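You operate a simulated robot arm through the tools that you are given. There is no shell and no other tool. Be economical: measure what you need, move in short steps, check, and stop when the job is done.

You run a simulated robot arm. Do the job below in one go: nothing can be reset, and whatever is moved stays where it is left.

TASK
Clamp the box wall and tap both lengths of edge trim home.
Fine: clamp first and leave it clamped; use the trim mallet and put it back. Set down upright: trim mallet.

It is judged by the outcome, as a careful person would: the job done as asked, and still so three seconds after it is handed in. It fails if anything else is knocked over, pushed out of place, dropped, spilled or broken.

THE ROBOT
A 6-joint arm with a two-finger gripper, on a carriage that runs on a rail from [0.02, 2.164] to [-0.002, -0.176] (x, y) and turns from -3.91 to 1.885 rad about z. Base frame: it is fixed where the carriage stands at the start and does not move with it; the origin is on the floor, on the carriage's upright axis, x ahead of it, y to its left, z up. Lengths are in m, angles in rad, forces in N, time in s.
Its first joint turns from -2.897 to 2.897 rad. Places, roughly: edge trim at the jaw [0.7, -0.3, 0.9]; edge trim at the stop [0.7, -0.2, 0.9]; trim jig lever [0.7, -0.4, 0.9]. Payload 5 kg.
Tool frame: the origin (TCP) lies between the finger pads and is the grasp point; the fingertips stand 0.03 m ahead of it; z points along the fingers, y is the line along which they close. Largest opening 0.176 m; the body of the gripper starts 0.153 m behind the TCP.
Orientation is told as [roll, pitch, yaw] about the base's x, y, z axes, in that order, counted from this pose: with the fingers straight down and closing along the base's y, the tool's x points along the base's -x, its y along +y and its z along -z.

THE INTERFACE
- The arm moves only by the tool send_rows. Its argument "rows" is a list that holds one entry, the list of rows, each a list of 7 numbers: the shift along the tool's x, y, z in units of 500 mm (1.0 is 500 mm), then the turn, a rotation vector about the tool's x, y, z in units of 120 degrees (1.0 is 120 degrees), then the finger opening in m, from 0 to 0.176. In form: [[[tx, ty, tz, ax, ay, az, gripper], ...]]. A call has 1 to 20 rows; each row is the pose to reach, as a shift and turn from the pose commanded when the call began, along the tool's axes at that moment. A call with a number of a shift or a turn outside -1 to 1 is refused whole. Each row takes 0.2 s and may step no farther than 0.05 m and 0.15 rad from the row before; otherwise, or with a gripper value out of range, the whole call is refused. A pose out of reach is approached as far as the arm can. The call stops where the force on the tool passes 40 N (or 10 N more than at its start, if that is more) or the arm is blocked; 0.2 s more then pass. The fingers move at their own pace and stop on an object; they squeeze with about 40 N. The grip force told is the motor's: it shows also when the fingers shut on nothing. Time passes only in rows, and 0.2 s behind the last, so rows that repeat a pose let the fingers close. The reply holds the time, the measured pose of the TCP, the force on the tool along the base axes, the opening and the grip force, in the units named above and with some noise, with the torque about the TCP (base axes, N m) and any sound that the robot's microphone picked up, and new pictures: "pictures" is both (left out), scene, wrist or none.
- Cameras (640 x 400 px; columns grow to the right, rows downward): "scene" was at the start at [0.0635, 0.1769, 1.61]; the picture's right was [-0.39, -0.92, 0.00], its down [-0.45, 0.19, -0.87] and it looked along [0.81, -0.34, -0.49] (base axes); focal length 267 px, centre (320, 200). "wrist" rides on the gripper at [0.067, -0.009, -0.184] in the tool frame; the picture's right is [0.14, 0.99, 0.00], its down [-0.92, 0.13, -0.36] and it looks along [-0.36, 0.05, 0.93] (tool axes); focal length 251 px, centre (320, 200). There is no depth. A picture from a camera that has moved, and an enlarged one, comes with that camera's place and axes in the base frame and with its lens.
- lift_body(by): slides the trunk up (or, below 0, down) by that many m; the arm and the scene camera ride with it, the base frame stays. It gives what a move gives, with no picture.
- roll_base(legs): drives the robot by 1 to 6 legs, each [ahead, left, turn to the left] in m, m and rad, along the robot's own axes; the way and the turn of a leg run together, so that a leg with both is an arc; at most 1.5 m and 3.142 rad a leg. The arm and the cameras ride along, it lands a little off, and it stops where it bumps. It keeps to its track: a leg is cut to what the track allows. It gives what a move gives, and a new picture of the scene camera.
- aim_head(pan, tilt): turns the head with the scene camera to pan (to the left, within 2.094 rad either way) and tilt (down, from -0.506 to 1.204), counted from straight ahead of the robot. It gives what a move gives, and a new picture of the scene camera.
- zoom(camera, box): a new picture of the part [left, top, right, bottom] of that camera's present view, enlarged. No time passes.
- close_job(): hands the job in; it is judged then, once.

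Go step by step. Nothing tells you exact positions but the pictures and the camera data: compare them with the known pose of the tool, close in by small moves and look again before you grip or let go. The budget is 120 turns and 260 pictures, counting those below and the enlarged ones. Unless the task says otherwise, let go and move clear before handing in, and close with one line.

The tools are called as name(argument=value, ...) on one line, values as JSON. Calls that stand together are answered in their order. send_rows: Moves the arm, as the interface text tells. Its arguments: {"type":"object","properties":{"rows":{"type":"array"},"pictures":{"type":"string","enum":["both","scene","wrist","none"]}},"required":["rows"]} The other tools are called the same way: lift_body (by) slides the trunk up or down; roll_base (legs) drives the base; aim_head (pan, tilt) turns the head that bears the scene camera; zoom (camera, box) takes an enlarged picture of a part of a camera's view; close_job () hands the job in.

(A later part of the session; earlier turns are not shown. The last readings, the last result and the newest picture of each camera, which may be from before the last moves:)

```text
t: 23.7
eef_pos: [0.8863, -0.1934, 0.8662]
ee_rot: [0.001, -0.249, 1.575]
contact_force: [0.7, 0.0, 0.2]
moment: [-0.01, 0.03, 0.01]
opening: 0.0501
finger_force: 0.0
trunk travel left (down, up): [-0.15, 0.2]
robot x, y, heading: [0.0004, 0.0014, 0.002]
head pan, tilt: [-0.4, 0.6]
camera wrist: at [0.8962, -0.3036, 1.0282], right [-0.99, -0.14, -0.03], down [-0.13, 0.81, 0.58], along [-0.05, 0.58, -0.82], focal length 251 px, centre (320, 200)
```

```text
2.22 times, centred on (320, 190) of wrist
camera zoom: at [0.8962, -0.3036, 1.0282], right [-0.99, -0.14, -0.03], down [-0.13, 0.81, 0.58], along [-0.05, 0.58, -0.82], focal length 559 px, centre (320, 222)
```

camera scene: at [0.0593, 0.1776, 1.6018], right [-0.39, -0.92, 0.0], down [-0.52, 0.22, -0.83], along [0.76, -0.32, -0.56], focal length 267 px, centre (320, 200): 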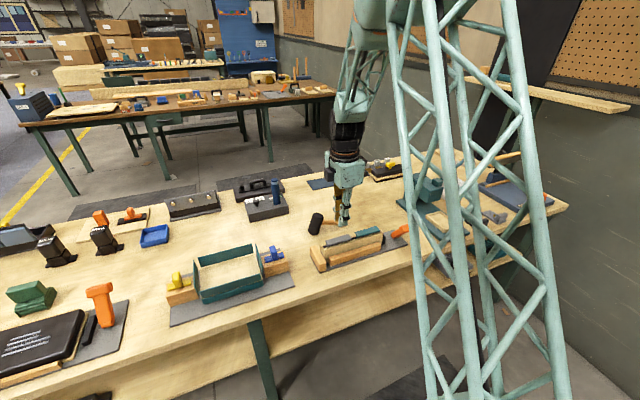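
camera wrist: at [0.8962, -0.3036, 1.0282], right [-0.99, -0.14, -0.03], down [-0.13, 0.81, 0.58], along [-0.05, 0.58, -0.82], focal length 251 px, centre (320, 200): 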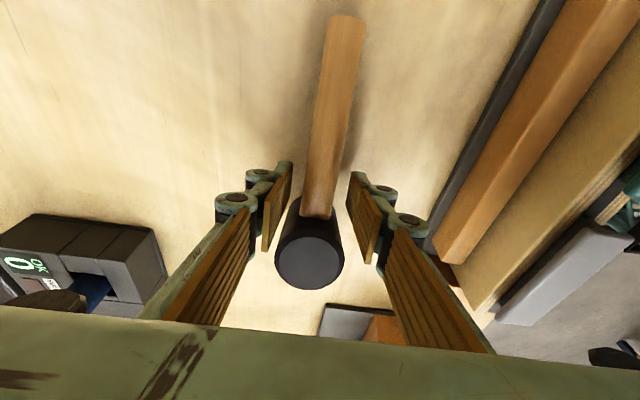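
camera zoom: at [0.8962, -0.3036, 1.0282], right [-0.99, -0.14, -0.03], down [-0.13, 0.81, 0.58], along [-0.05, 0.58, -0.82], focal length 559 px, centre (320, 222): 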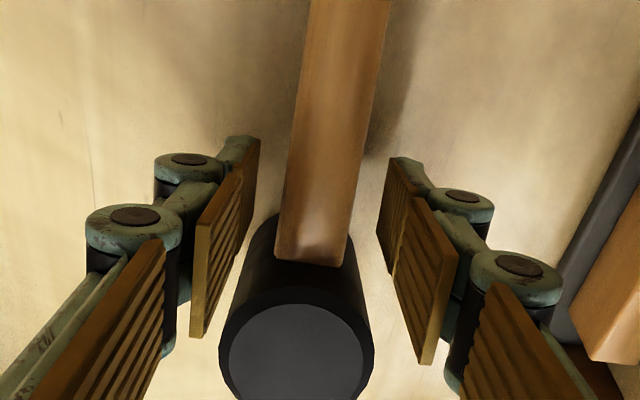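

send_rows(rows=[[[0, 0, 0, 0, 0, 0, 0.03], [0, 0, 0, 0, 0, 0, 0.01], [0, 0, 0, 0, 0, 0, 0.0], [0, 0, 0, 0, 0, 0, 0.0]]], pictures="wrist")

zoom(camera="wrist", box=[220, 100, 420, 280])

```text
t: 24.7
eef_pos: [0.8863, -0.1921, 0.8679]
ee_rot: [0.0, -0.247, 1.573]
contact_force: [-0.2, 1.0, -0.2]
moment: [0.08, -0.09, -0.02]
opening: 0.0231
finger_force: 40.2
trunk travel left (down, up): [-0.15, 0.2]
robot x, y, heading: [-0.0012, -0.0027, 0.004]
head pan, tilt: [-0.4, 0.6]
camera wrist: at [0.8961, -0.3036, 1.0284], right [-0.99, -0.14, -0.03], down [-0.13, 0.81, 0.58], along [-0.05, 0.58, -0.82], focal length 251 px, centre (320, 200)
```

wrist: 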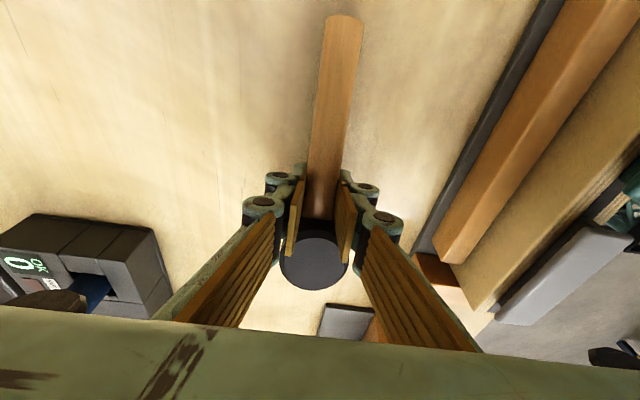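

```text
2.22 times, centred on (320, 190) of wrist
camera zoom: at [0.8961, -0.3036, 1.0284], right [-0.99, -0.14, -0.03], down [-0.13, 0.81, 0.58], along [-0.05, 0.58, -0.82], focal length 559 px, centre (320, 222)
```

zoom: 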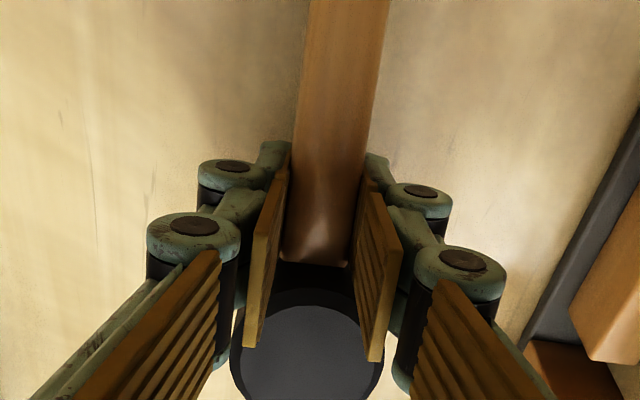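

The handle is gripped (0.023). I'll lift slowly, straight up, and check that it holds.

send_rows(rows=[[[-0.003, 0, -0.012, 0, 0, 0, 0], [-0.007, 0, -0.03, 0, 0, 0, 0], [-0.0147, 0, -0.058, 0, 0, 0, 0], [-0.025, 0, -0.097, 0, 0, 0, 0], [-0.04, 0, -0.157, 0, 0, 0, 0], [-0.04, 0, -0.157, 0, 0, 0, 0]]])

zoom(camera="scene", box=[270, 170, 390, 260])

```text
t: 26.1
eef_pos: [0.8877, -0.1953, 0.9487]
ee_rot: [0.0, -0.249, 1.573]
contact_force: [0.1, 0.8, -3.6]
moment: [-0.17, -0.13, -0.03]
opening: 0.023
finger_force: 40.2
trunk travel left (down, up): [-0.15, 0.2]
robot x, y, heading: [-0.0031, 0.0036, -0.002]
head pan, tilt: [-0.4, 0.6]
camera scene: at [0.0601, 0.1777, 1.6017], right [-0.39, -0.92, 0.0], down [-0.52, 0.22, -0.83], along [0.76, -0.32, -0.56], focal length 267 px, centre (320, 200)
camera wrist: at [0.8964, -0.3052, 1.1095], right [-0.99, -0.14, -0.03], down [-0.13, 0.81, 0.58], along [-0.05, 0.58, -0.82], focal length 251 px, centre (320, 200)
```

scene: 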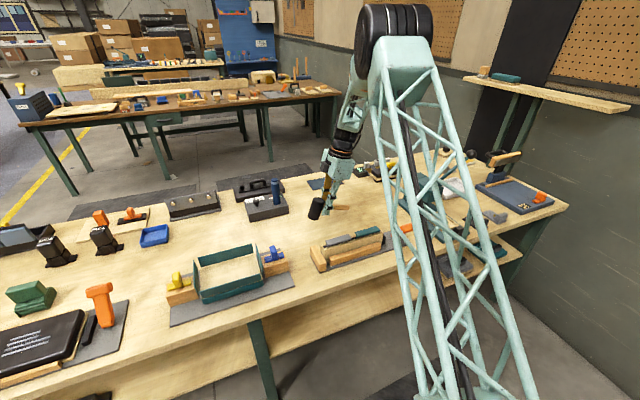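
wrist: 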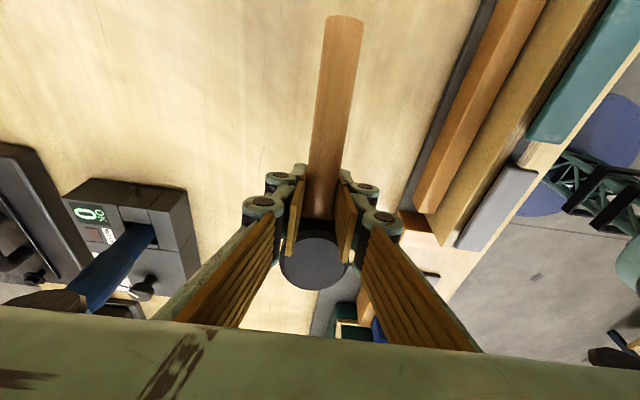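

```text
4.44 times, centred on (330, 215) of scene
camera zoom: at [0.0601, 0.1777, 1.6017], right [-0.39, -0.92, 0.0], down [-0.52, 0.22, -0.83], along [0.76, -0.32, -0.56], focal length 1187 px, centre (276, 133)
```

zoom: 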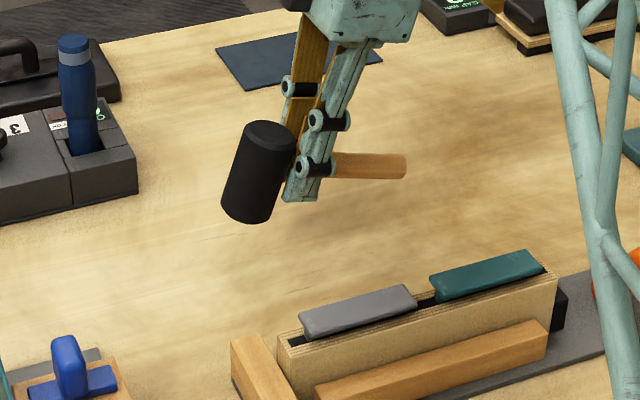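

The handle holds firmly. I'll straighten to vertical and carry the head over the grey trim, hovering.

send_rows(rows=[[[-0.0086, 0, -0.035, 0, 0.04, 0, 0], [-0.017, 0, -0.07, 0, 0.08, 0, 0], [-0.027, 0, -0.107, 0, 0.119, 0, 0], [-0.015, 0.07, -0.11, 0, 0.119, 0, 0], [0.0, 0.14, -0.115, 0, 0.119, 0, 0], [0.01, 0.22, -0.118, 0, 0.119, 0, 0], [0.02, 0.28, -0.12, 0, 0.119, 0, 0], [0.031, 0.334, -0.1214, 0, 0.119, 0, 0], [0.031, 0.334, -0.1214, 0, 0.119, 0, 0]]])

zoom(camera="scene", box=[290, 180, 410, 280])

zoom(camera="wrist", box=[220, 80, 420, 260])

```text
t: 28.1
eef_pos: [0.7199, -0.2247, 1.0025]
ee_rot: [-0.001, 0.003, 1.574]
contact_force: [-0.3, 0.8, -4.6]
moment: [-0.07, -0.11, 0.0]
opening: 0.0228
finger_force: 39.5
trunk travel left (down, up): [-0.15, 0.2]
robot x, y, heading: [0.0032, 0.0037, 0.002]
head pan, tilt: [-0.4, 0.6]
camera scene: at [0.0604, 0.1775, 1.6017], right [-0.39, -0.92, 0.0], down [-0.52, 0.22, -0.83], along [0.76, -0.32, -0.56], focal length 267 px, centre (320, 200)
camera wrist: at [0.7297, -0.292, 1.1867], right [-0.99, -0.14, 0.0], down [-0.13, 0.92, 0.36], along [-0.05, 0.36, -0.93], focal length 251 px, centre (320, 200)
```

scene: 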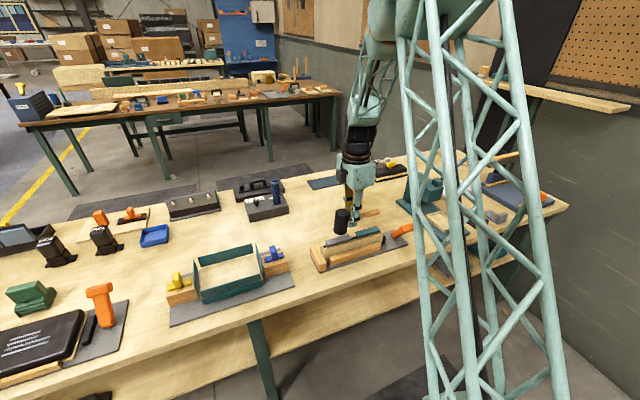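
wrist: 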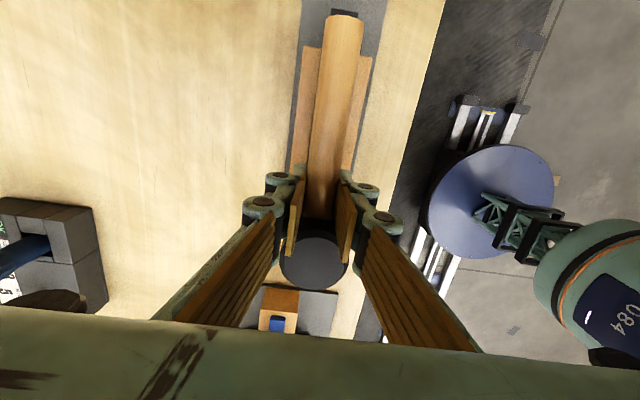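

```text
4.00 times, centred on (350, 230) of scene
camera zoom: at [0.0604, 0.1775, 1.6017], right [-0.39, -0.92, 0.0], down [-0.52, 0.22, -0.83], along [0.76, -0.32, -0.56], focal length 1068 px, centre (200, 80)
```

zoom: 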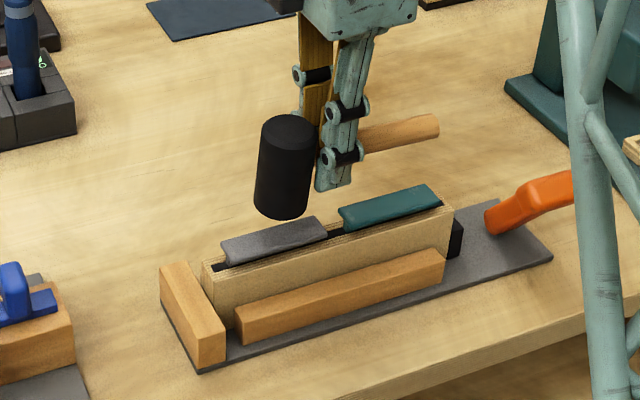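

```text
2.22 times, centred on (320, 170) of wrist
camera zoom: at [0.7297, -0.292, 1.1867], right [-0.99, -0.14, 0.0], down [-0.13, 0.92, 0.36], along [-0.05, 0.36, -0.93], focal length 559 px, centre (320, 267)
```

zoom: 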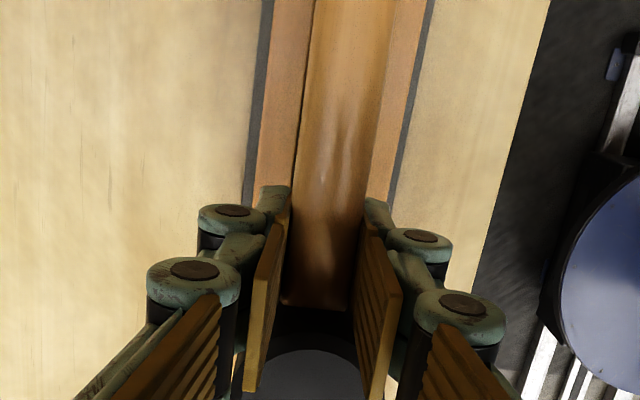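

The head is above the grey trim and nearly vertical; I'll trim out about 2° of remaining tilt. Now a gentle first tap downward.

send_rows(rows=[[[0, 0, 0.03, 0, 0.018, 0, 0], [0, 0, 0.05, 0, 0.018, 0, 0], [0, 0, 0.07, 0, 0.018, 0, 0], [0, 0, 0.09, 0, 0.018, 0, 0], [0, 0, 0.11, 0, 0.018, 0, 0]]], pictures="none")

zoom(camera="scene", box=[310, 190, 410, 280])

```text
t: 29.3
eef_pos: [0.7188, -0.2236, 0.9466]
ee_rot: [0.002, 0.037, 1.574]
contact_force: [-0.5, -0.5, 1.0]
moment: [-0.04, -0.2, -0.02]
opening: 0.0224
finger_force: 40.4
trunk travel left (down, up): [-0.15, 0.2]
robot x, y, heading: [-0.0003, -0.0023, -0.0]
head pan, tilt: [-0.4, 0.6]
```

```text
4.44 times, centred on (360, 235) of scene
camera zoom: at [0.06, 0.1776, 1.6014], right [-0.39, -0.92, 0.0], down [-0.52, 0.22, -0.83], along [0.76, -0.32, -0.56], focal length 1187 px, centre (142, 44)
```

zoom: 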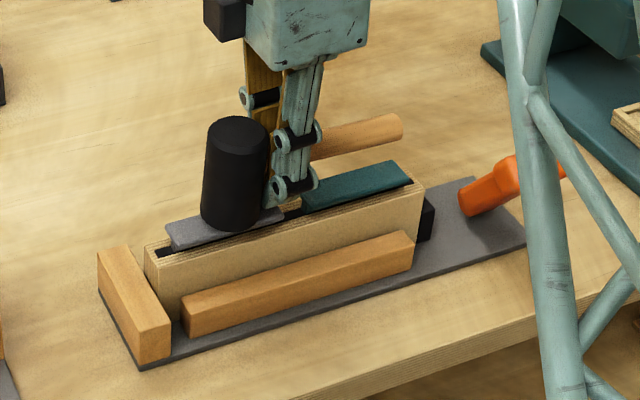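

The mallet is just touching the grey trim. I'll raise it a little and give a proper tap.

send_rows(rows=[[[0, 0, -0.05, 0, 0, 0, 0], [0, 0, -0.08, 0, 0, 0, 0], [0, 0, -0.08, 0, 0, 0, 0], [0, 0, -0.02, 0, 0, 0, 0], [0, 0, 0.04, 0, 0, 0, 0], [0, 0, -0.04, 0, 0, 0, 0], [0, 0, -0.1, 0, 0, 0, 0]]], pictures="none")

zoom(camera="scene", box=[310, 190, 410, 280])

```text
t: 30.9
eef_pos: [0.7194, -0.2229, 0.9977]
ee_rot: [0.0, 0.038, 1.575]
contact_force: [-2.4, 0.4, -3.0]
moment: [-0.11, -0.19, 0.0]
opening: 0.0217
finger_force: 39.8
trunk travel left (down, up): [-0.15, 0.2]
robot x, y, heading: [0.0027, -0.0004, 0.005]
head pan, tilt: [-0.4, 0.6]
```

```text
4.44 times, centred on (360, 235) of scene
camera zoom: at [0.0599, 0.1778, 1.6017], right [-0.39, -0.92, 0.0], down [-0.52, 0.22, -0.83], along [0.76, -0.32, -0.56], focal length 1187 px, centre (142, 44)
```

zoom: 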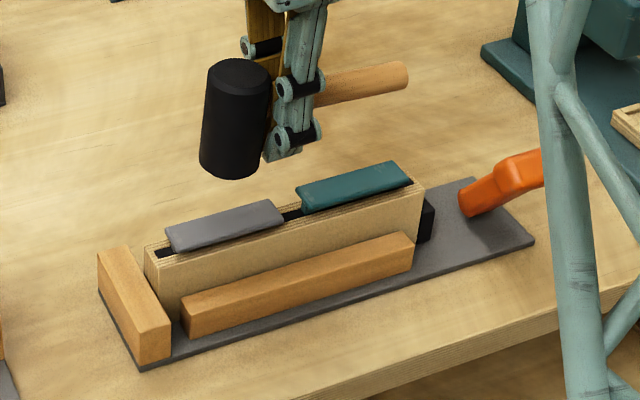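

The grey trim has moved down somewhat. I'll tap harder, two strokes.

send_rows(rows=[[[0, 0, 0.04, 0, 0, 0, 0], [0, 0, 0.13, 0, 0, 0, 0], [0, 0, 0.05, 0, 0, 0, 0], [0, 0, 0.05, 0, 0, 0, 0], [0, 0, 0.145, 0, 0, 0, 0], [0, 0, 0.05, 0, 0, 0, 0], [0, 0, 0.0, 0, 0, 0, 0]]], pictures="none")

zoom(camera="scene", box=[310, 190, 410, 280])

```text
t: 32.5
eef_pos: [0.7188, -0.223, 0.9964]
ee_rot: [0.0, 0.039, 1.574]
contact_force: [-0.7, 0.8, -3.1]
moment: [-0.12, -0.14, 0.03]
opening: 0.0217
finger_force: 40.2
trunk travel left (down, up): [-0.15, 0.2]
robot x, y, heading: [0.0002, -0.0, 0.004]
head pan, tilt: [-0.4, 0.6]
```

```text
4.44 times, centred on (360, 235) of scene
camera zoom: at [0.0598, 0.1779, 1.6019], right [-0.39, -0.92, 0.0], down [-0.52, 0.22, -0.83], along [0.76, -0.32, -0.56], focal length 1187 px, centre (142, 44)
```

zoom: 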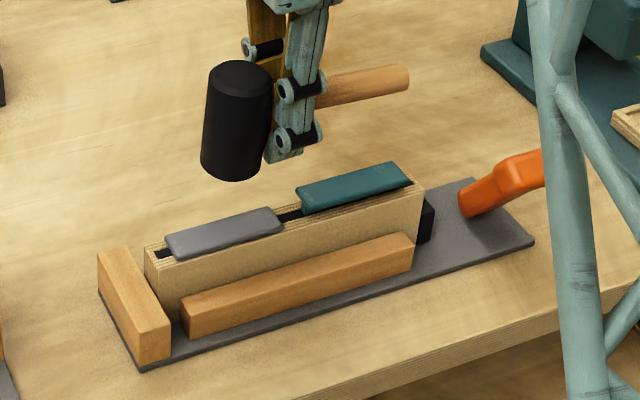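

It's working; the grey trim is nearly seated. I'll strike again a bit deeper and see whether it bottoms out.

send_rows(rows=[[[0, 0, 0.07, 0, 0, 0, 0], [0, 0, 0.155, 0, 0, 0, 0], [0, 0, 0.07, 0, 0, 0, 0], [0, 0, 0.07, 0, 0, 0, 0], [0, 0, 0.165, 0, 0, 0, 0], [0, 0, 0.08, 0, 0, 0, 0], [0, 0, 0.0, 0, 0, 0, 0]]], pictures="none")

zoom(camera="scene", box=[310, 190, 410, 280])

```text
t: 34.1
eef_pos: [0.7184, -0.2225, 0.9985]
ee_rot: [0.001, 0.038, 1.574]
contact_force: [-0.3, 0.2, -4.1]
moment: [-0.12, -0.11, 0.0]
opening: 0.0217
finger_force: 40.3
trunk travel left (down, up): [-0.15, 0.2]
robot x, y, heading: [-0.0007, 0.0026, -0.002]
head pan, tilt: [-0.4, 0.6]
```

```text
4.44 times, centred on (360, 235) of scene
camera zoom: at [0.0607, 0.1776, 1.6017], right [-0.39, -0.92, 0.0], down [-0.52, 0.22, -0.83], along [0.76, -0.32, -0.56], focal length 1187 px, centre (142, 44)
```

zoom: 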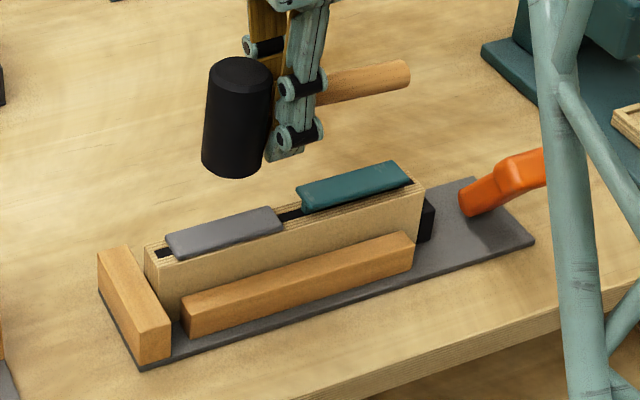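

The grey trim looks flush and unchanged by the last strokes. I'll press deeper to see whether it's against a hard stop.

send_rows(rows=[[[0, 0, 0.08, 0, 0, 0, 0], [0, 0, 0.14, 0, 0, 0, 0], [0, 0, 0.16, 0, 0, 0, 0], [0, 0, 0.17, 0, 0, 0, 0], [0, 0, 0.18, 0, 0, 0, 0]]], pictures="none")

zoom(camera="scene", box=[310, 190, 410, 280])

```text
t: 34.9
eef_pos: [0.7182, -0.2254, 0.9252]
ee_rot: [-0.005, 0.04, 1.574]
contact_force: [-10.7, 3.2, 33.6]
moment: [0.34, 0.14, 0.07]
opening: 0.0218
finger_force: 39.9
trunk travel left (down, up): [-0.15, 0.2]
robot x, y, heading: [0.001, 0.0021, 0.003]
head pan, tilt: [-0.4, 0.6]
stopped in row 4: the force on the tool passed its limit (the readings are from after the stop); the commanded pose is now the measured one
```

```text
4.44 times, centred on (360, 235) of scene
camera zoom: at [0.0582, 0.1784, 1.602], right [-0.39, -0.92, 0.0], down [-0.52, 0.22, -0.83], along [0.76, -0.32, -0.56], focal length 1187 px, centre (142, 44)
```

zoom: 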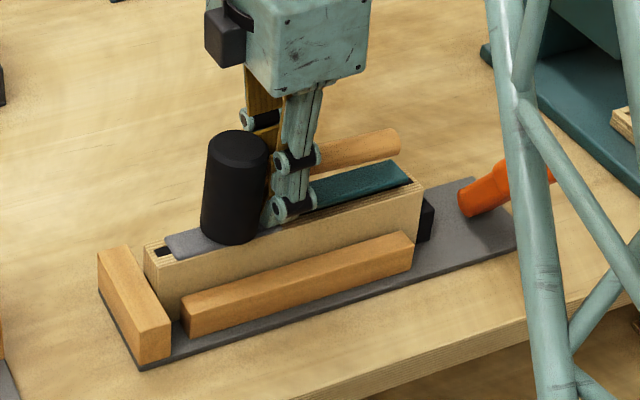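

The gray trim has hit its stop. However, the handle has slid up in the pads, so the fingertips are now almost level with the mallet face and I'll need to re-grip. I'll lift and inspect.

send_rows(rows=[[[0, 0, -0.08, 0, 0, 0, 0], [0, 0, -0.16, 0, 0, 0, 0], [0, -0.06, -0.2, 0, 0, 0, 0], [0, -0.14, -0.22, 0, 0, 0, 0], [0, -0.14, -0.22, 0, 0, 0, 0]]], pictures="wrist")

zoom(camera="scene", box=[315, 215, 395, 275])

zoom(camera="scene", box=[290, 170, 390, 250])

```text
t: 36.1
eef_pos: [0.7906, -0.2205, 1.0289]
ee_rot: [-0.002, 0.042, 1.573]
contact_force: [0.9, 1.3, -5.4]
moment: [-0.15, 0.1, -0.01]
opening: 0.0216
finger_force: 39.5
trunk travel left (down, up): [-0.15, 0.2]
robot x, y, heading: [0.0008, -0.0006, 0.001]
head pan, tilt: [-0.4, 0.6]
camera wrist: at [0.7995, -0.2815, 1.2153], right [-0.99, -0.14, 0.0], down [-0.13, 0.94, 0.33], along [-0.05, 0.32, -0.95], focal length 251 px, centre (320, 200)
```

wrist: 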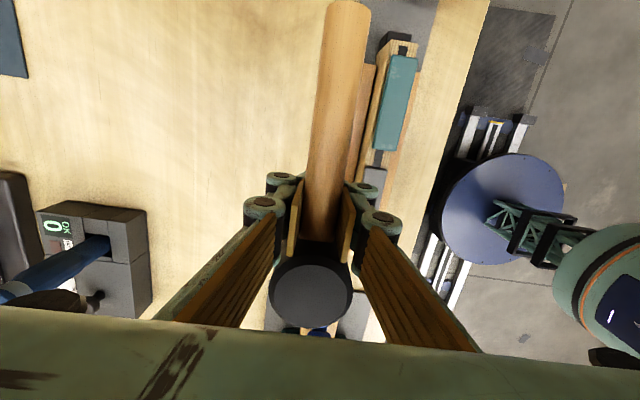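

```text
6.67 times, centred on (355, 245) of scene
camera zoom: at [0.0619, 0.1777, 1.6016], right [-0.39, -0.92, 0.0], down [-0.52, 0.22, -0.82], along [0.76, -0.32, -0.57], focal length 1781 px, centre (87, -100)
```

zoom: 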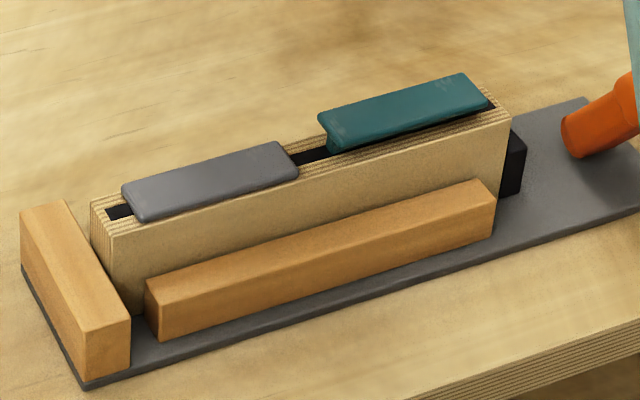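

```text
5.00 times, centred on (340, 210) of scene
camera zoom: at [0.0619, 0.1777, 1.6016], right [-0.39, -0.92, 0.0], down [-0.52, 0.22, -0.82], along [0.76, -0.32, -0.57], focal length 1336 px, centre (220, 150)
```

zoom: 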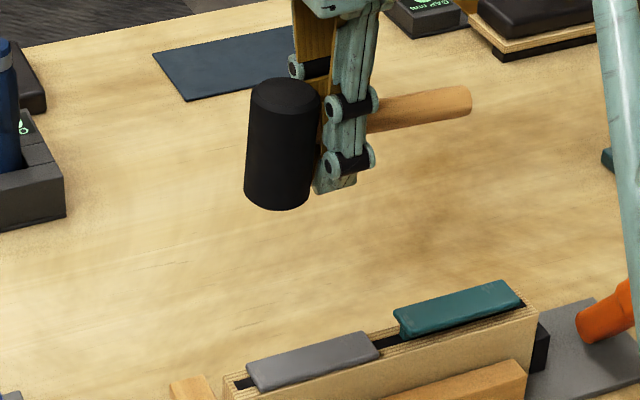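

The grey trim sits flush along its whole length. To re-grip, I'll carry the mallet back to its original spot and lower it close to the bench.

send_rows(rows=[[[-0.02, -0.07, 0.0, 0, 0.0167, 0, 0], [-0.04, -0.14, 0.02, 0, 0.0167, 0, 0], [-0.06, -0.195, 0.08, 0, 0.0167, 0, 0], [-0.07, -0.195, 0.16, 0, 0.0167, 0, 0], [-0.08, -0.195, 0.24, 0, 0.0167, 0, 0], [-0.08, -0.195, 0.305, 0, 0.0167, 0, 0], [-0.08, -0.195, 0.305, 0, 0.0167, 0, 0]]])

zoom(camera="scene", box=[290, 190, 370, 250])

```text
t: 37.7
eef_pos: [0.8895, -0.1867, 0.8751]
ee_rot: [-0.002, 0.075, 1.574]
contact_force: [-0.2, -0.5, -5.4]
moment: [-0.09, 0.1, -0.03]
opening: 0.0218
finger_force: 40.1
trunk travel left (down, up): [-0.15, 0.2]
robot x, y, heading: [0.006, -0.0008, -0.001]
head pan, tilt: [-0.4, 0.6]
camera scene: at [0.0618, 0.1776, 1.6017], right [-0.39, -0.92, 0.0], down [-0.52, 0.22, -0.82], along [0.76, -0.32, -0.57], focal length 267 px, centre (320, 200)
camera wrist: at [0.8986, -0.2401, 1.0646], right [-0.99, -0.14, 0.01], down [-0.13, 0.95, 0.29], along [-0.05, 0.29, -0.96], focal length 251 px, centre (320, 200)
```

scene: 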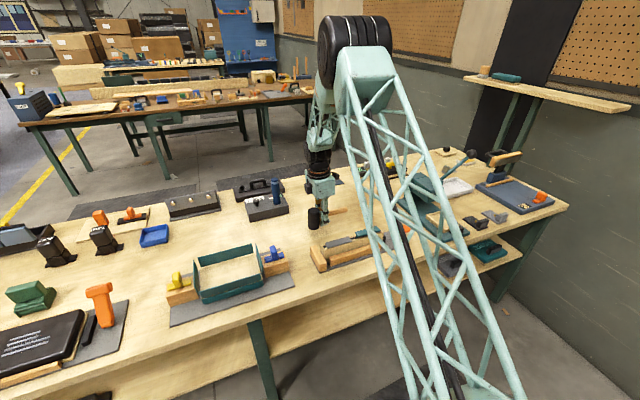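
wrist: 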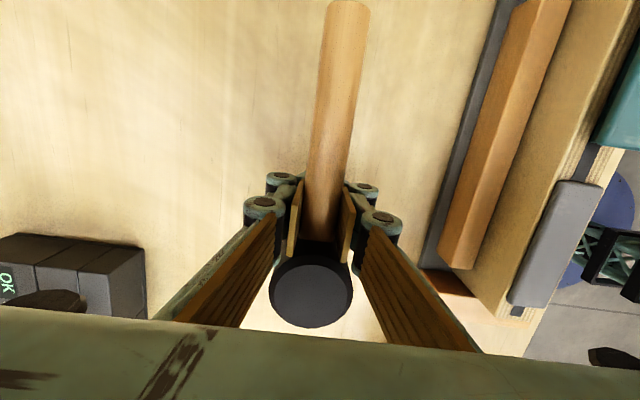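

```text
6.67 times, centred on (330, 220) of scene
camera zoom: at [0.0618, 0.1776, 1.6017], right [-0.39, -0.92, 0.0], down [-0.52, 0.22, -0.82], along [0.76, -0.32, -0.57], focal length 1781 px, centre (253, 67)
```

zoom: 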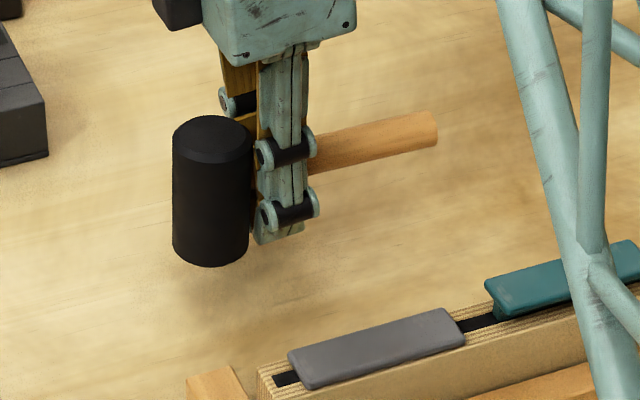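

The mallet is vertical and over its original spot, with its face about 9 mm above the fingertips. I'll lower until the tips nearly touch the bench, then ease the fingers open gradually so it slides down between them.

send_rows(rows=[[[-0.002, 0, 0.025, 0, 0, 0, 0], [-0.003, 0, 0.045, 0, 0, 0, 0], [-0.003, 0, 0.045, 0, 0, 0, 0.02], [-0.003, 0, 0.045, 0, 0, 0, 0.0208], [-0.003, 0, 0.045, 0, 0, 0, 0.0212], [-0.003, 0, 0.045, 0, 0, 0, 0.0215], [-0.003, 0, 0.045, 0, 0, 0, 0.0218], [-0.003, 0, 0.045, 0, 0, 0, 0.0221], [-0.003, 0, 0.045, 0, 0, 0, 0.0224], [-0.003, 0, 0.045, 0, 0, 0, 0.0227], [-0.003, 0, 0.045, 0, 0, 0, 0.023], [-0.003, 0, 0.045, 0, 0, 0, 0.0234], [-0.003, 0, 0.045, 0, 0, 0, 0.0238], [-0.003, 0, 0.045, 0, 0, 0, 0.0245], [-0.003, 0, 0.045, 0, 0, 0, 0.026], [-0.003, 0, 0.045, 0, 0, 0, 0.028]]], pictures="wrist")

zoom(camera="scene", box=[290, 190, 370, 250])

```text
t: 41.1
eef_pos: [0.8881, -0.1876, 0.8547]
ee_rot: [-0.002, 0.075, 1.574]
contact_force: [0.0, 0.8, 0.4]
moment: [-0.01, -0.06, -0.01]
opening: 0.028
finger_force: 0.1
trunk travel left (down, up): [-0.15, 0.2]
robot x, y, heading: [-0.0032, 0.0014, 0.003]
head pan, tilt: [-0.4, 0.6]
camera wrist: at [0.8972, -0.2412, 1.0425], right [-0.99, -0.14, 0.01], down [-0.13, 0.95, 0.29], along [-0.05, 0.29, -0.96], focal length 251 px, centre (320, 200)
```

wrist: 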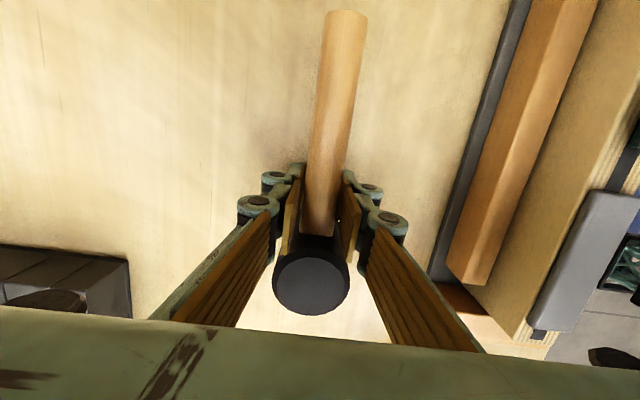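

```text
6.67 times, centred on (330, 220) of scene
camera zoom: at [0.0608, 0.1777, 1.6017], right [-0.39, -0.92, 0.0], down [-0.52, 0.22, -0.83], along [0.76, -0.32, -0.56], focal length 1781 px, centre (253, 67)
```

zoom: 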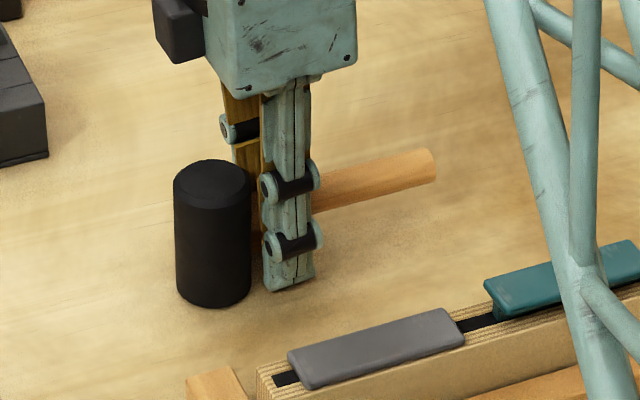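

The mallet now stands upright on the bench and the fingers are free. I'll level the gripper, raise it about 25 mm on the handle, and re-grip.

send_rows(rows=[[[0.002, 0, -0.025, 0, -0.018, 0, 0.028], [0.004, 0, -0.051, 0, -0.036, 0, 0.028], [0.004, 0, -0.051, 0, -0.036, 0, 0.02], [0.004, 0, -0.051, 0, -0.036, 0, 0.0], [0.004, 0, -0.051, 0, -0.036, 0, 0.0], [0.004, 0, -0.051, 0, -0.036, 0, 0.0]]], pictures="none")

zoom(camera="scene", box=[290, 190, 370, 250])

```text
t: 42.5
eef_pos: [0.8882, -0.1867, 0.881]
ee_rot: [-0.002, -0.002, 1.575]
contact_force: [-0.3, 0.0, -0.8]
moment: [-0.1, 0.03, -0.03]
opening: 0.0232
finger_force: 39.6
trunk travel left (down, up): [-0.15, 0.2]
robot x, y, heading: [-0.0021, -0.0017, 0.002]
head pan, tilt: [-0.4, 0.6]
```

```text
6.67 times, centred on (330, 220) of scene
camera zoom: at [0.061, 0.1777, 1.6017], right [-0.39, -0.92, 0.0], down [-0.52, 0.22, -0.82], along [0.76, -0.32, -0.57], focal length 1781 px, centre (253, 67)
```

zoom: 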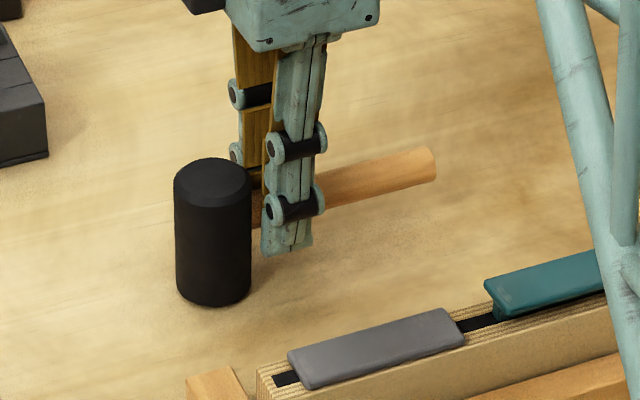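

Re-gripped with the mallet face about 31 mm below the fingertips. I'll carry it over the teal trim at (0.719, -0.302).

send_rows(rows=[[[0, 0, -0.04, 0, 0, 0, 0], [0, 0, -0.13, 0, 0, 0, 0], [0, 0, -0.22, 0, 0, 0, 0], [0.05, 0.06, -0.238, 0, 0, 0, 0], [0.1, 0.12, -0.238, 0, 0, 0, 0], [0.16, 0.18, -0.238, 0, 0, 0, 0], [0.22, 0.24, -0.238, 0, 0, 0, 0], [0.28, 0.3, -0.238, 0, 0, 0, 0], [0.322, 0.338, -0.238, 0, 0, 0, 0], [0.322, 0.338, -0.238, 0, 0, 0, 0]]], pictures="wrist")

zoom(camera="scene", box=[320, 180, 420, 260])

```text
t: 44.7
eef_pos: [0.7191, -0.3483, 0.998]
ee_rot: [-0.001, -0.001, 1.575]
contact_force: [-1.5, -0.3, -4.3]
moment: [-0.05, -0.06, -0.02]
opening: 0.023
finger_force: 40.1
trunk travel left (down, up): [-0.15, 0.2]
robot x, y, heading: [0.0005, 0.0038, -0.0]
head pan, tilt: [-0.4, 0.6]
camera wrist: at [0.7275, -0.4159, 1.1814], right [-0.99, -0.14, 0.0], down [-0.13, 0.92, 0.36], along [-0.05, 0.36, -0.93], focal length 251 px, centre (320, 200)
```

wrist: 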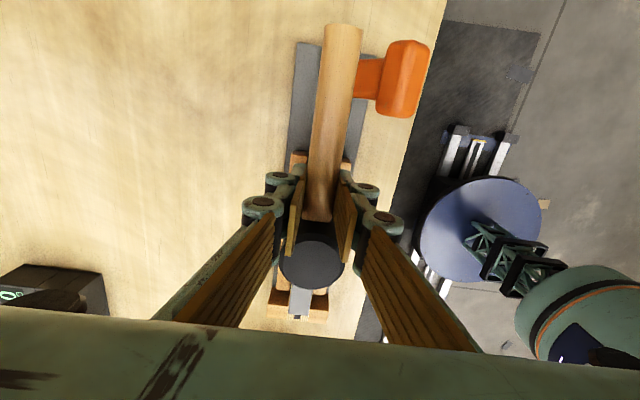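

```text
5.00 times, centred on (370, 220) of scene
camera zoom: at [0.0606, 0.1775, 1.6017], right [-0.39, -0.92, 0.0], down [-0.52, 0.22, -0.83], along [0.76, -0.32, -0.56], focal length 1336 px, centre (70, 100)
```

zoom: 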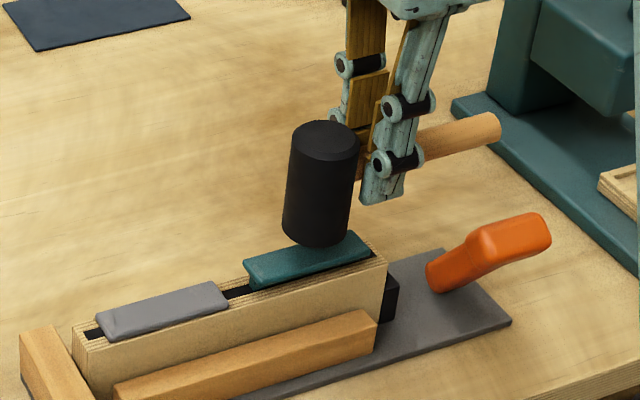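

Aligned over the teal trim. I'll tap in a few strokes of increasing depth.

send_rows(rows=[[[0, 0, 0.02, 0, 0, 0, 0], [0, 0, 0.085, 0, 0, 0, 0], [0, 0, 0.02, 0, 0, 0, 0], [0, 0, 0.02, 0, 0, 0, 0], [0, 0, 0.1, 0, 0, 0, 0], [0, 0, 0.02, 0, 0, 0, 0], [0, 0, 0.02, 0, 0, 0, 0], [0, 0, 0.11, 0, 0, 0, 0], [0, 0, 0.02, 0, 0, 0, 0], [0, 0, -0.03, 0, 0, 0, 0]]], pictures="none")

zoom(camera="scene", box=[320, 180, 420, 260])

```text
t: 46.9
eef_pos: [0.7195, -0.3482, 1.0154]
ee_rot: [-0.003, 0.0, 1.575]
contact_force: [-2.1, -1.0, -2.4]
moment: [-0.14, -0.18, 0.02]
opening: 0.0228
finger_force: 40.1
trunk travel left (down, up): [-0.15, 0.2]
robot x, y, heading: [-0.0001, -0.0007, 0.004]
head pan, tilt: [-0.4, 0.6]
```

```text
5.00 times, centred on (370, 220) of scene
camera zoom: at [0.0597, 0.1782, 1.6018], right [-0.39, -0.92, 0.0], down [-0.52, 0.22, -0.83], along [0.76, -0.32, -0.56], focal length 1336 px, centre (70, 100)
```

zoom: 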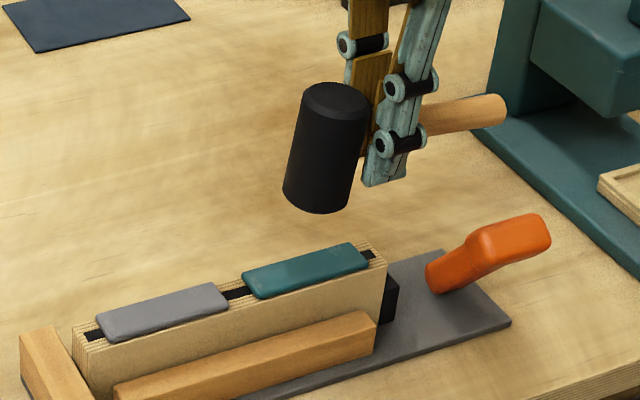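

The teal trim is nearly home. A couple of deeper strokes next, then I'll compare it with the grey one.

send_rows(rows=[[[0, 0, 0.07, 0, 0, 0, 0], [0, 0, 0.155, 0, 0, 0, 0], [0, 0, 0.07, 0, 0, 0, 0], [0, 0, 0.07, 0, 0, 0, 0], [0, 0, 0.16, 0, 0, 0, 0], [0, 0, 0.07, 0, 0, 0, 0], [-0.02, -0.03, 0.0, 0, 0, 0, 0]]], pictures="none")

zoom(camera="scene", box=[320, 180, 420, 260])

zoom(camera="scene", box=[330, 220, 400, 260])

```text
t: 48.5
eef_pos: [0.7324, -0.3394, 1.0162]
ee_rot: [-0.003, -0.003, 1.574]
contact_force: [-1.1, -0.8, -3.2]
moment: [-0.02, -0.27, -0.01]
opening: 0.026
finger_force: 40.3
trunk travel left (down, up): [-0.15, 0.2]
robot x, y, heading: [-0.0017, 0.0034, -0.001]
head pan, tilt: [-0.4, 0.6]
```

```text
5.00 times, centred on (370, 220) of scene
camera zoom: at [0.0595, 0.1777, 1.6019], right [-0.39, -0.92, 0.0], down [-0.52, 0.22, -0.83], along [0.76, -0.32, -0.56], focal length 1336 px, centre (70, 100)
```

zoom: 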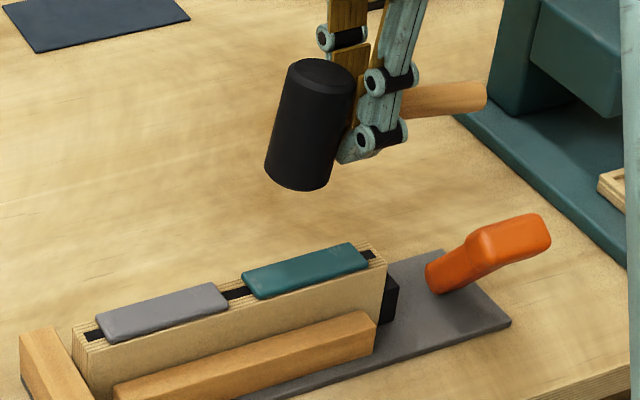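

```text
9.14 times, centred on (365, 240) of scene
camera zoom: at [0.0595, 0.1777, 1.6019], right [-0.39, -0.92, 0.0], down [-0.52, 0.22, -0.83], along [0.76, -0.32, -0.56], focal length 2442 px, centre (-91, -166)
```

zoom: 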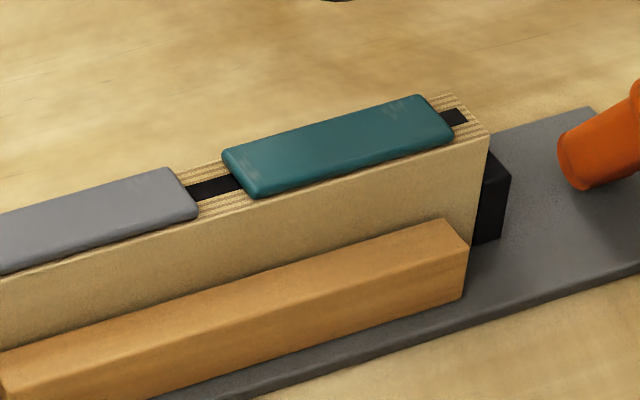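

Both trims sit flush, and the teal didn't move on the last strokes, so it's home. Next I'll carry the mallet back over its original spot, correcting its ~6° tilt in the grip.

send_rows(rows=[[[0, 0, -0.03, 0, 0.024, 0, 0], [-0.04, -0.04, -0.03, 0, 0.048, 0, 0], [-0.09, -0.09, -0.03, 0, 0.048, 0, 0], [-0.14, -0.14, -0.03, 0, 0.048, 0, 0], [-0.19, -0.19, -0.03, 0, 0.048, 0, 0], [-0.24, -0.24, 0.0, 0, 0.048, 0, 0], [-0.28, -0.28, 0.05, 0, 0.048, 0, 0], [-0.304, -0.312, 0.12, 0, 0.048, 0, 0], [-0.304, -0.312, 0.2, 0, 0.048, 0, 0], [-0.304, -0.312, 0.25, 0, 0.048, 0, 0], [-0.304, -0.312, 0.25, 0, 0.048, 0, 0]]])

zoom(camera="scene", box=[290, 190, 370, 250])

zoom(camera="wrist", box=[220, 100, 420, 350])

```text
t: 50.9
eef_pos: [0.8899, -0.1856, 0.8871]
ee_rot: [-0.003, 0.102, 1.574]
contact_force: [0.4, -0.5, -5.0]
moment: [-0.12, 0.08, -0.01]
opening: 0.026
finger_force: 39.7
trunk travel left (down, up): [-0.15, 0.2]
robot x, y, heading: [-0.0018, -0.0012, 0.002]
head pan, tilt: [-0.4, 0.6]
camera scene: at [0.0614, 0.1776, 1.6017], right [-0.39, -0.92, 0.0], down [-0.52, 0.22, -0.82], along [0.76, -0.32, -0.57], focal length 267 px, centre (320, 200)
camera wrist: at [0.8983, -0.2348, 1.0774], right [-0.99, -0.14, 0.01], down [-0.13, 0.95, 0.27], along [-0.05, 0.26, -0.96], focal length 251 px, centre (320, 200)
```

scene: 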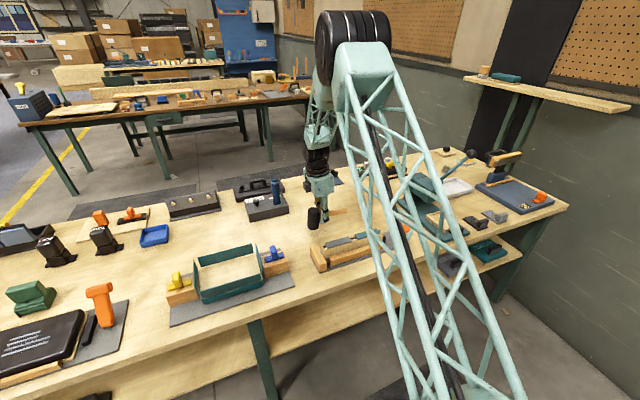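
wrist: 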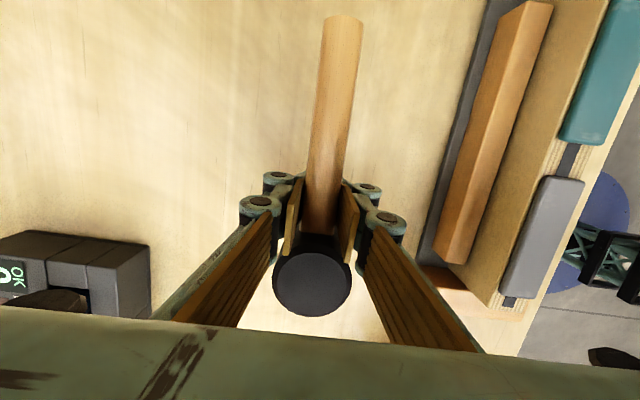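

```text
6.67 times, centred on (330, 220) of scene
camera zoom: at [0.0614, 0.1776, 1.6017], right [-0.39, -0.92, 0.0], down [-0.52, 0.22, -0.82], along [0.76, -0.32, -0.57], focal length 1781 px, centre (253, 67)
```

zoom: 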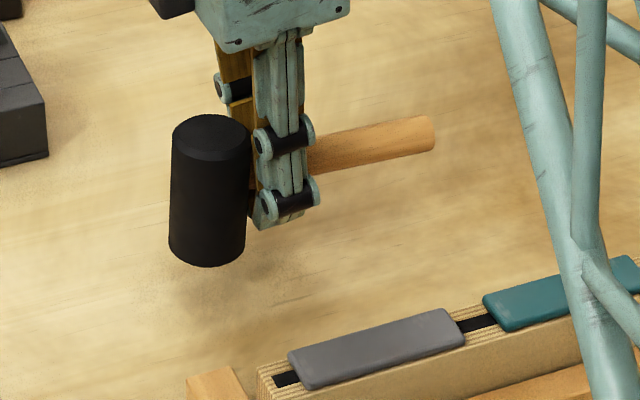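

```text
1.60 times, centred on (320, 225) of wrist
camera zoom: at [0.8983, -0.2348, 1.0774], right [-0.99, -0.14, 0.01], down [-0.13, 0.95, 0.27], along [-0.05, 0.26, -0.96], focal length 402 px, centre (320, 160)
```

zoom: 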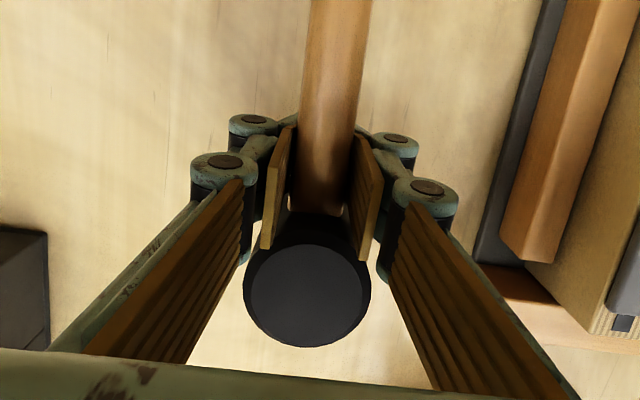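

The mallet is nearly vertical (about 2° left to correct) and its face is just below the fingertips. I'll correct the tilt, lower it to just touch, and ease the fingers open gradually.

send_rows(rows=[[[0, 0, 0.025, 0, 0.019, 0, 0], [0, 0, 0.048, 0, 0.019, 0, 0], [0, 0, 0.054, 0, 0.019, 0, 0], [0, 0, 0.058, 0, 0.019, 0, 0]]], pictures="none")

zoom(camera="scene", box=[290, 190, 370, 250])

```text
t: 51.9
eef_pos: [0.8894, -0.1884, 0.8597]
ee_rot: [-0.002, 0.14, 1.575]
contact_force: [0.3, 0.2, -3.7]
moment: [-0.08, 0.01, 0.03]
opening: 0.0256
finger_force: 39.6
trunk travel left (down, up): [-0.15, 0.2]
robot x, y, heading: [0.0014, -0.0041, 0.003]
head pan, tilt: [-0.4, 0.6]
```

```text
6.67 times, centred on (330, 220) of scene
camera zoom: at [0.0609, 0.1777, 1.6017], right [-0.39, -0.92, 0.0], down [-0.52, 0.22, -0.83], along [0.76, -0.32, -0.56], focal length 1781 px, centre (253, 67)
```

zoom: 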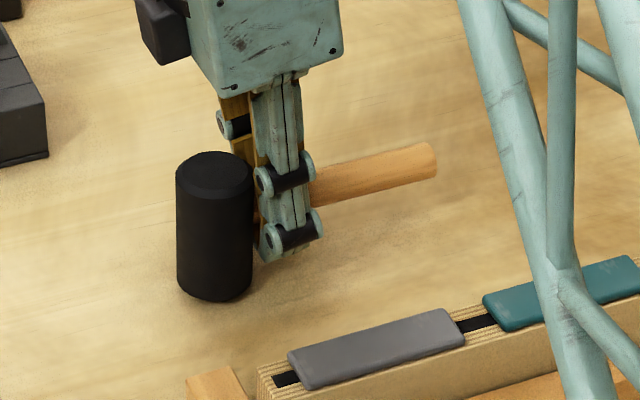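

Vertical, about 5 mm above the bench and about 5 mm to the -y side of its original place. I'll correct both and then ease the fingers open.

send_rows(rows=[[[-0.011, 0, 0.004, 0, 0, 0, 0], [-0.012, 0, 0.009, 0, 0, 0, 0], [-0.012, 0, 0.009, 0, 0, 0, 0.023], [-0.012, 0, 0.009, 0, 0, 0, 0.0245], [-0.012, 0, 0.009, 0, 0, 0, 0.025], [-0.012, 0, 0.009, 0, 0, 0, 0.0253], [-0.012, 0, 0.009, 0, 0, 0, 0.0256], [-0.012, 0, 0.009, 0, 0, 0, 0.0259], [-0.012, 0, 0.009, 0, 0, 0, 0.0262], [-0.012, 0, 0.009, 0, 0, 0, 0.0265], [-0.012, 0, 0.009, 0, 0, 0, 0.027], [-0.012, 0, 0.009, 0, 0, 0, 0.028], [-0.012, 0, 0.009, 0, 0, 0, 0.03], [-0.012, 0, 0.009, 0, 0, 0, 0.03]]], pictures="wrist")

zoom(camera="scene", box=[290, 190, 370, 250])

```text
t: 54.9
eef_pos: [0.8894, -0.1846, 0.8529]
ee_rot: [-0.002, 0.138, 1.574]
contact_force: [-0.1, -0.6, 1.2]
moment: [0.01, 0.02, 0.0]
opening: 0.0298
finger_force: 0.1
trunk travel left (down, up): [-0.15, 0.2]
robot x, y, heading: [-0.0014, -0.0015, 0.004]
head pan, tilt: [-0.4, 0.6]
camera wrist: at [0.8983, -0.226, 1.0455], right [-0.99, -0.14, 0.02], down [-0.13, 0.96, 0.23], along [-0.05, 0.23, -0.97], focal length 251 px, centre (320, 200)
```

wrist: 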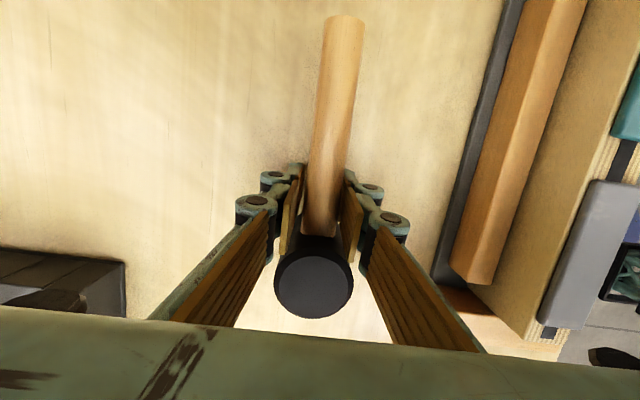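

```text
6.67 times, centred on (330, 220) of scene
camera zoom: at [0.0608, 0.1777, 1.6017], right [-0.39, -0.92, 0.0], down [-0.52, 0.22, -0.83], along [0.76, -0.32, -0.56], focal length 1781 px, centre (253, 67)
```

zoom: 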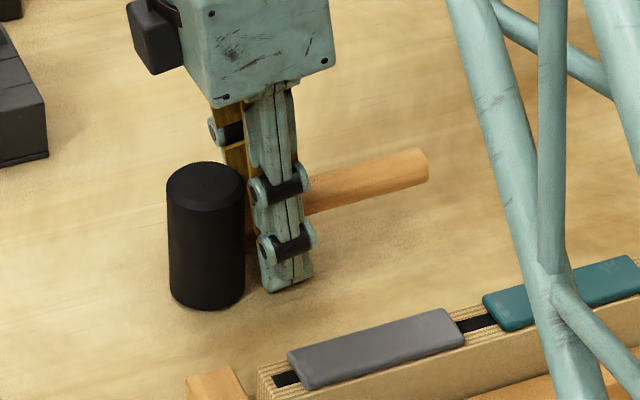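

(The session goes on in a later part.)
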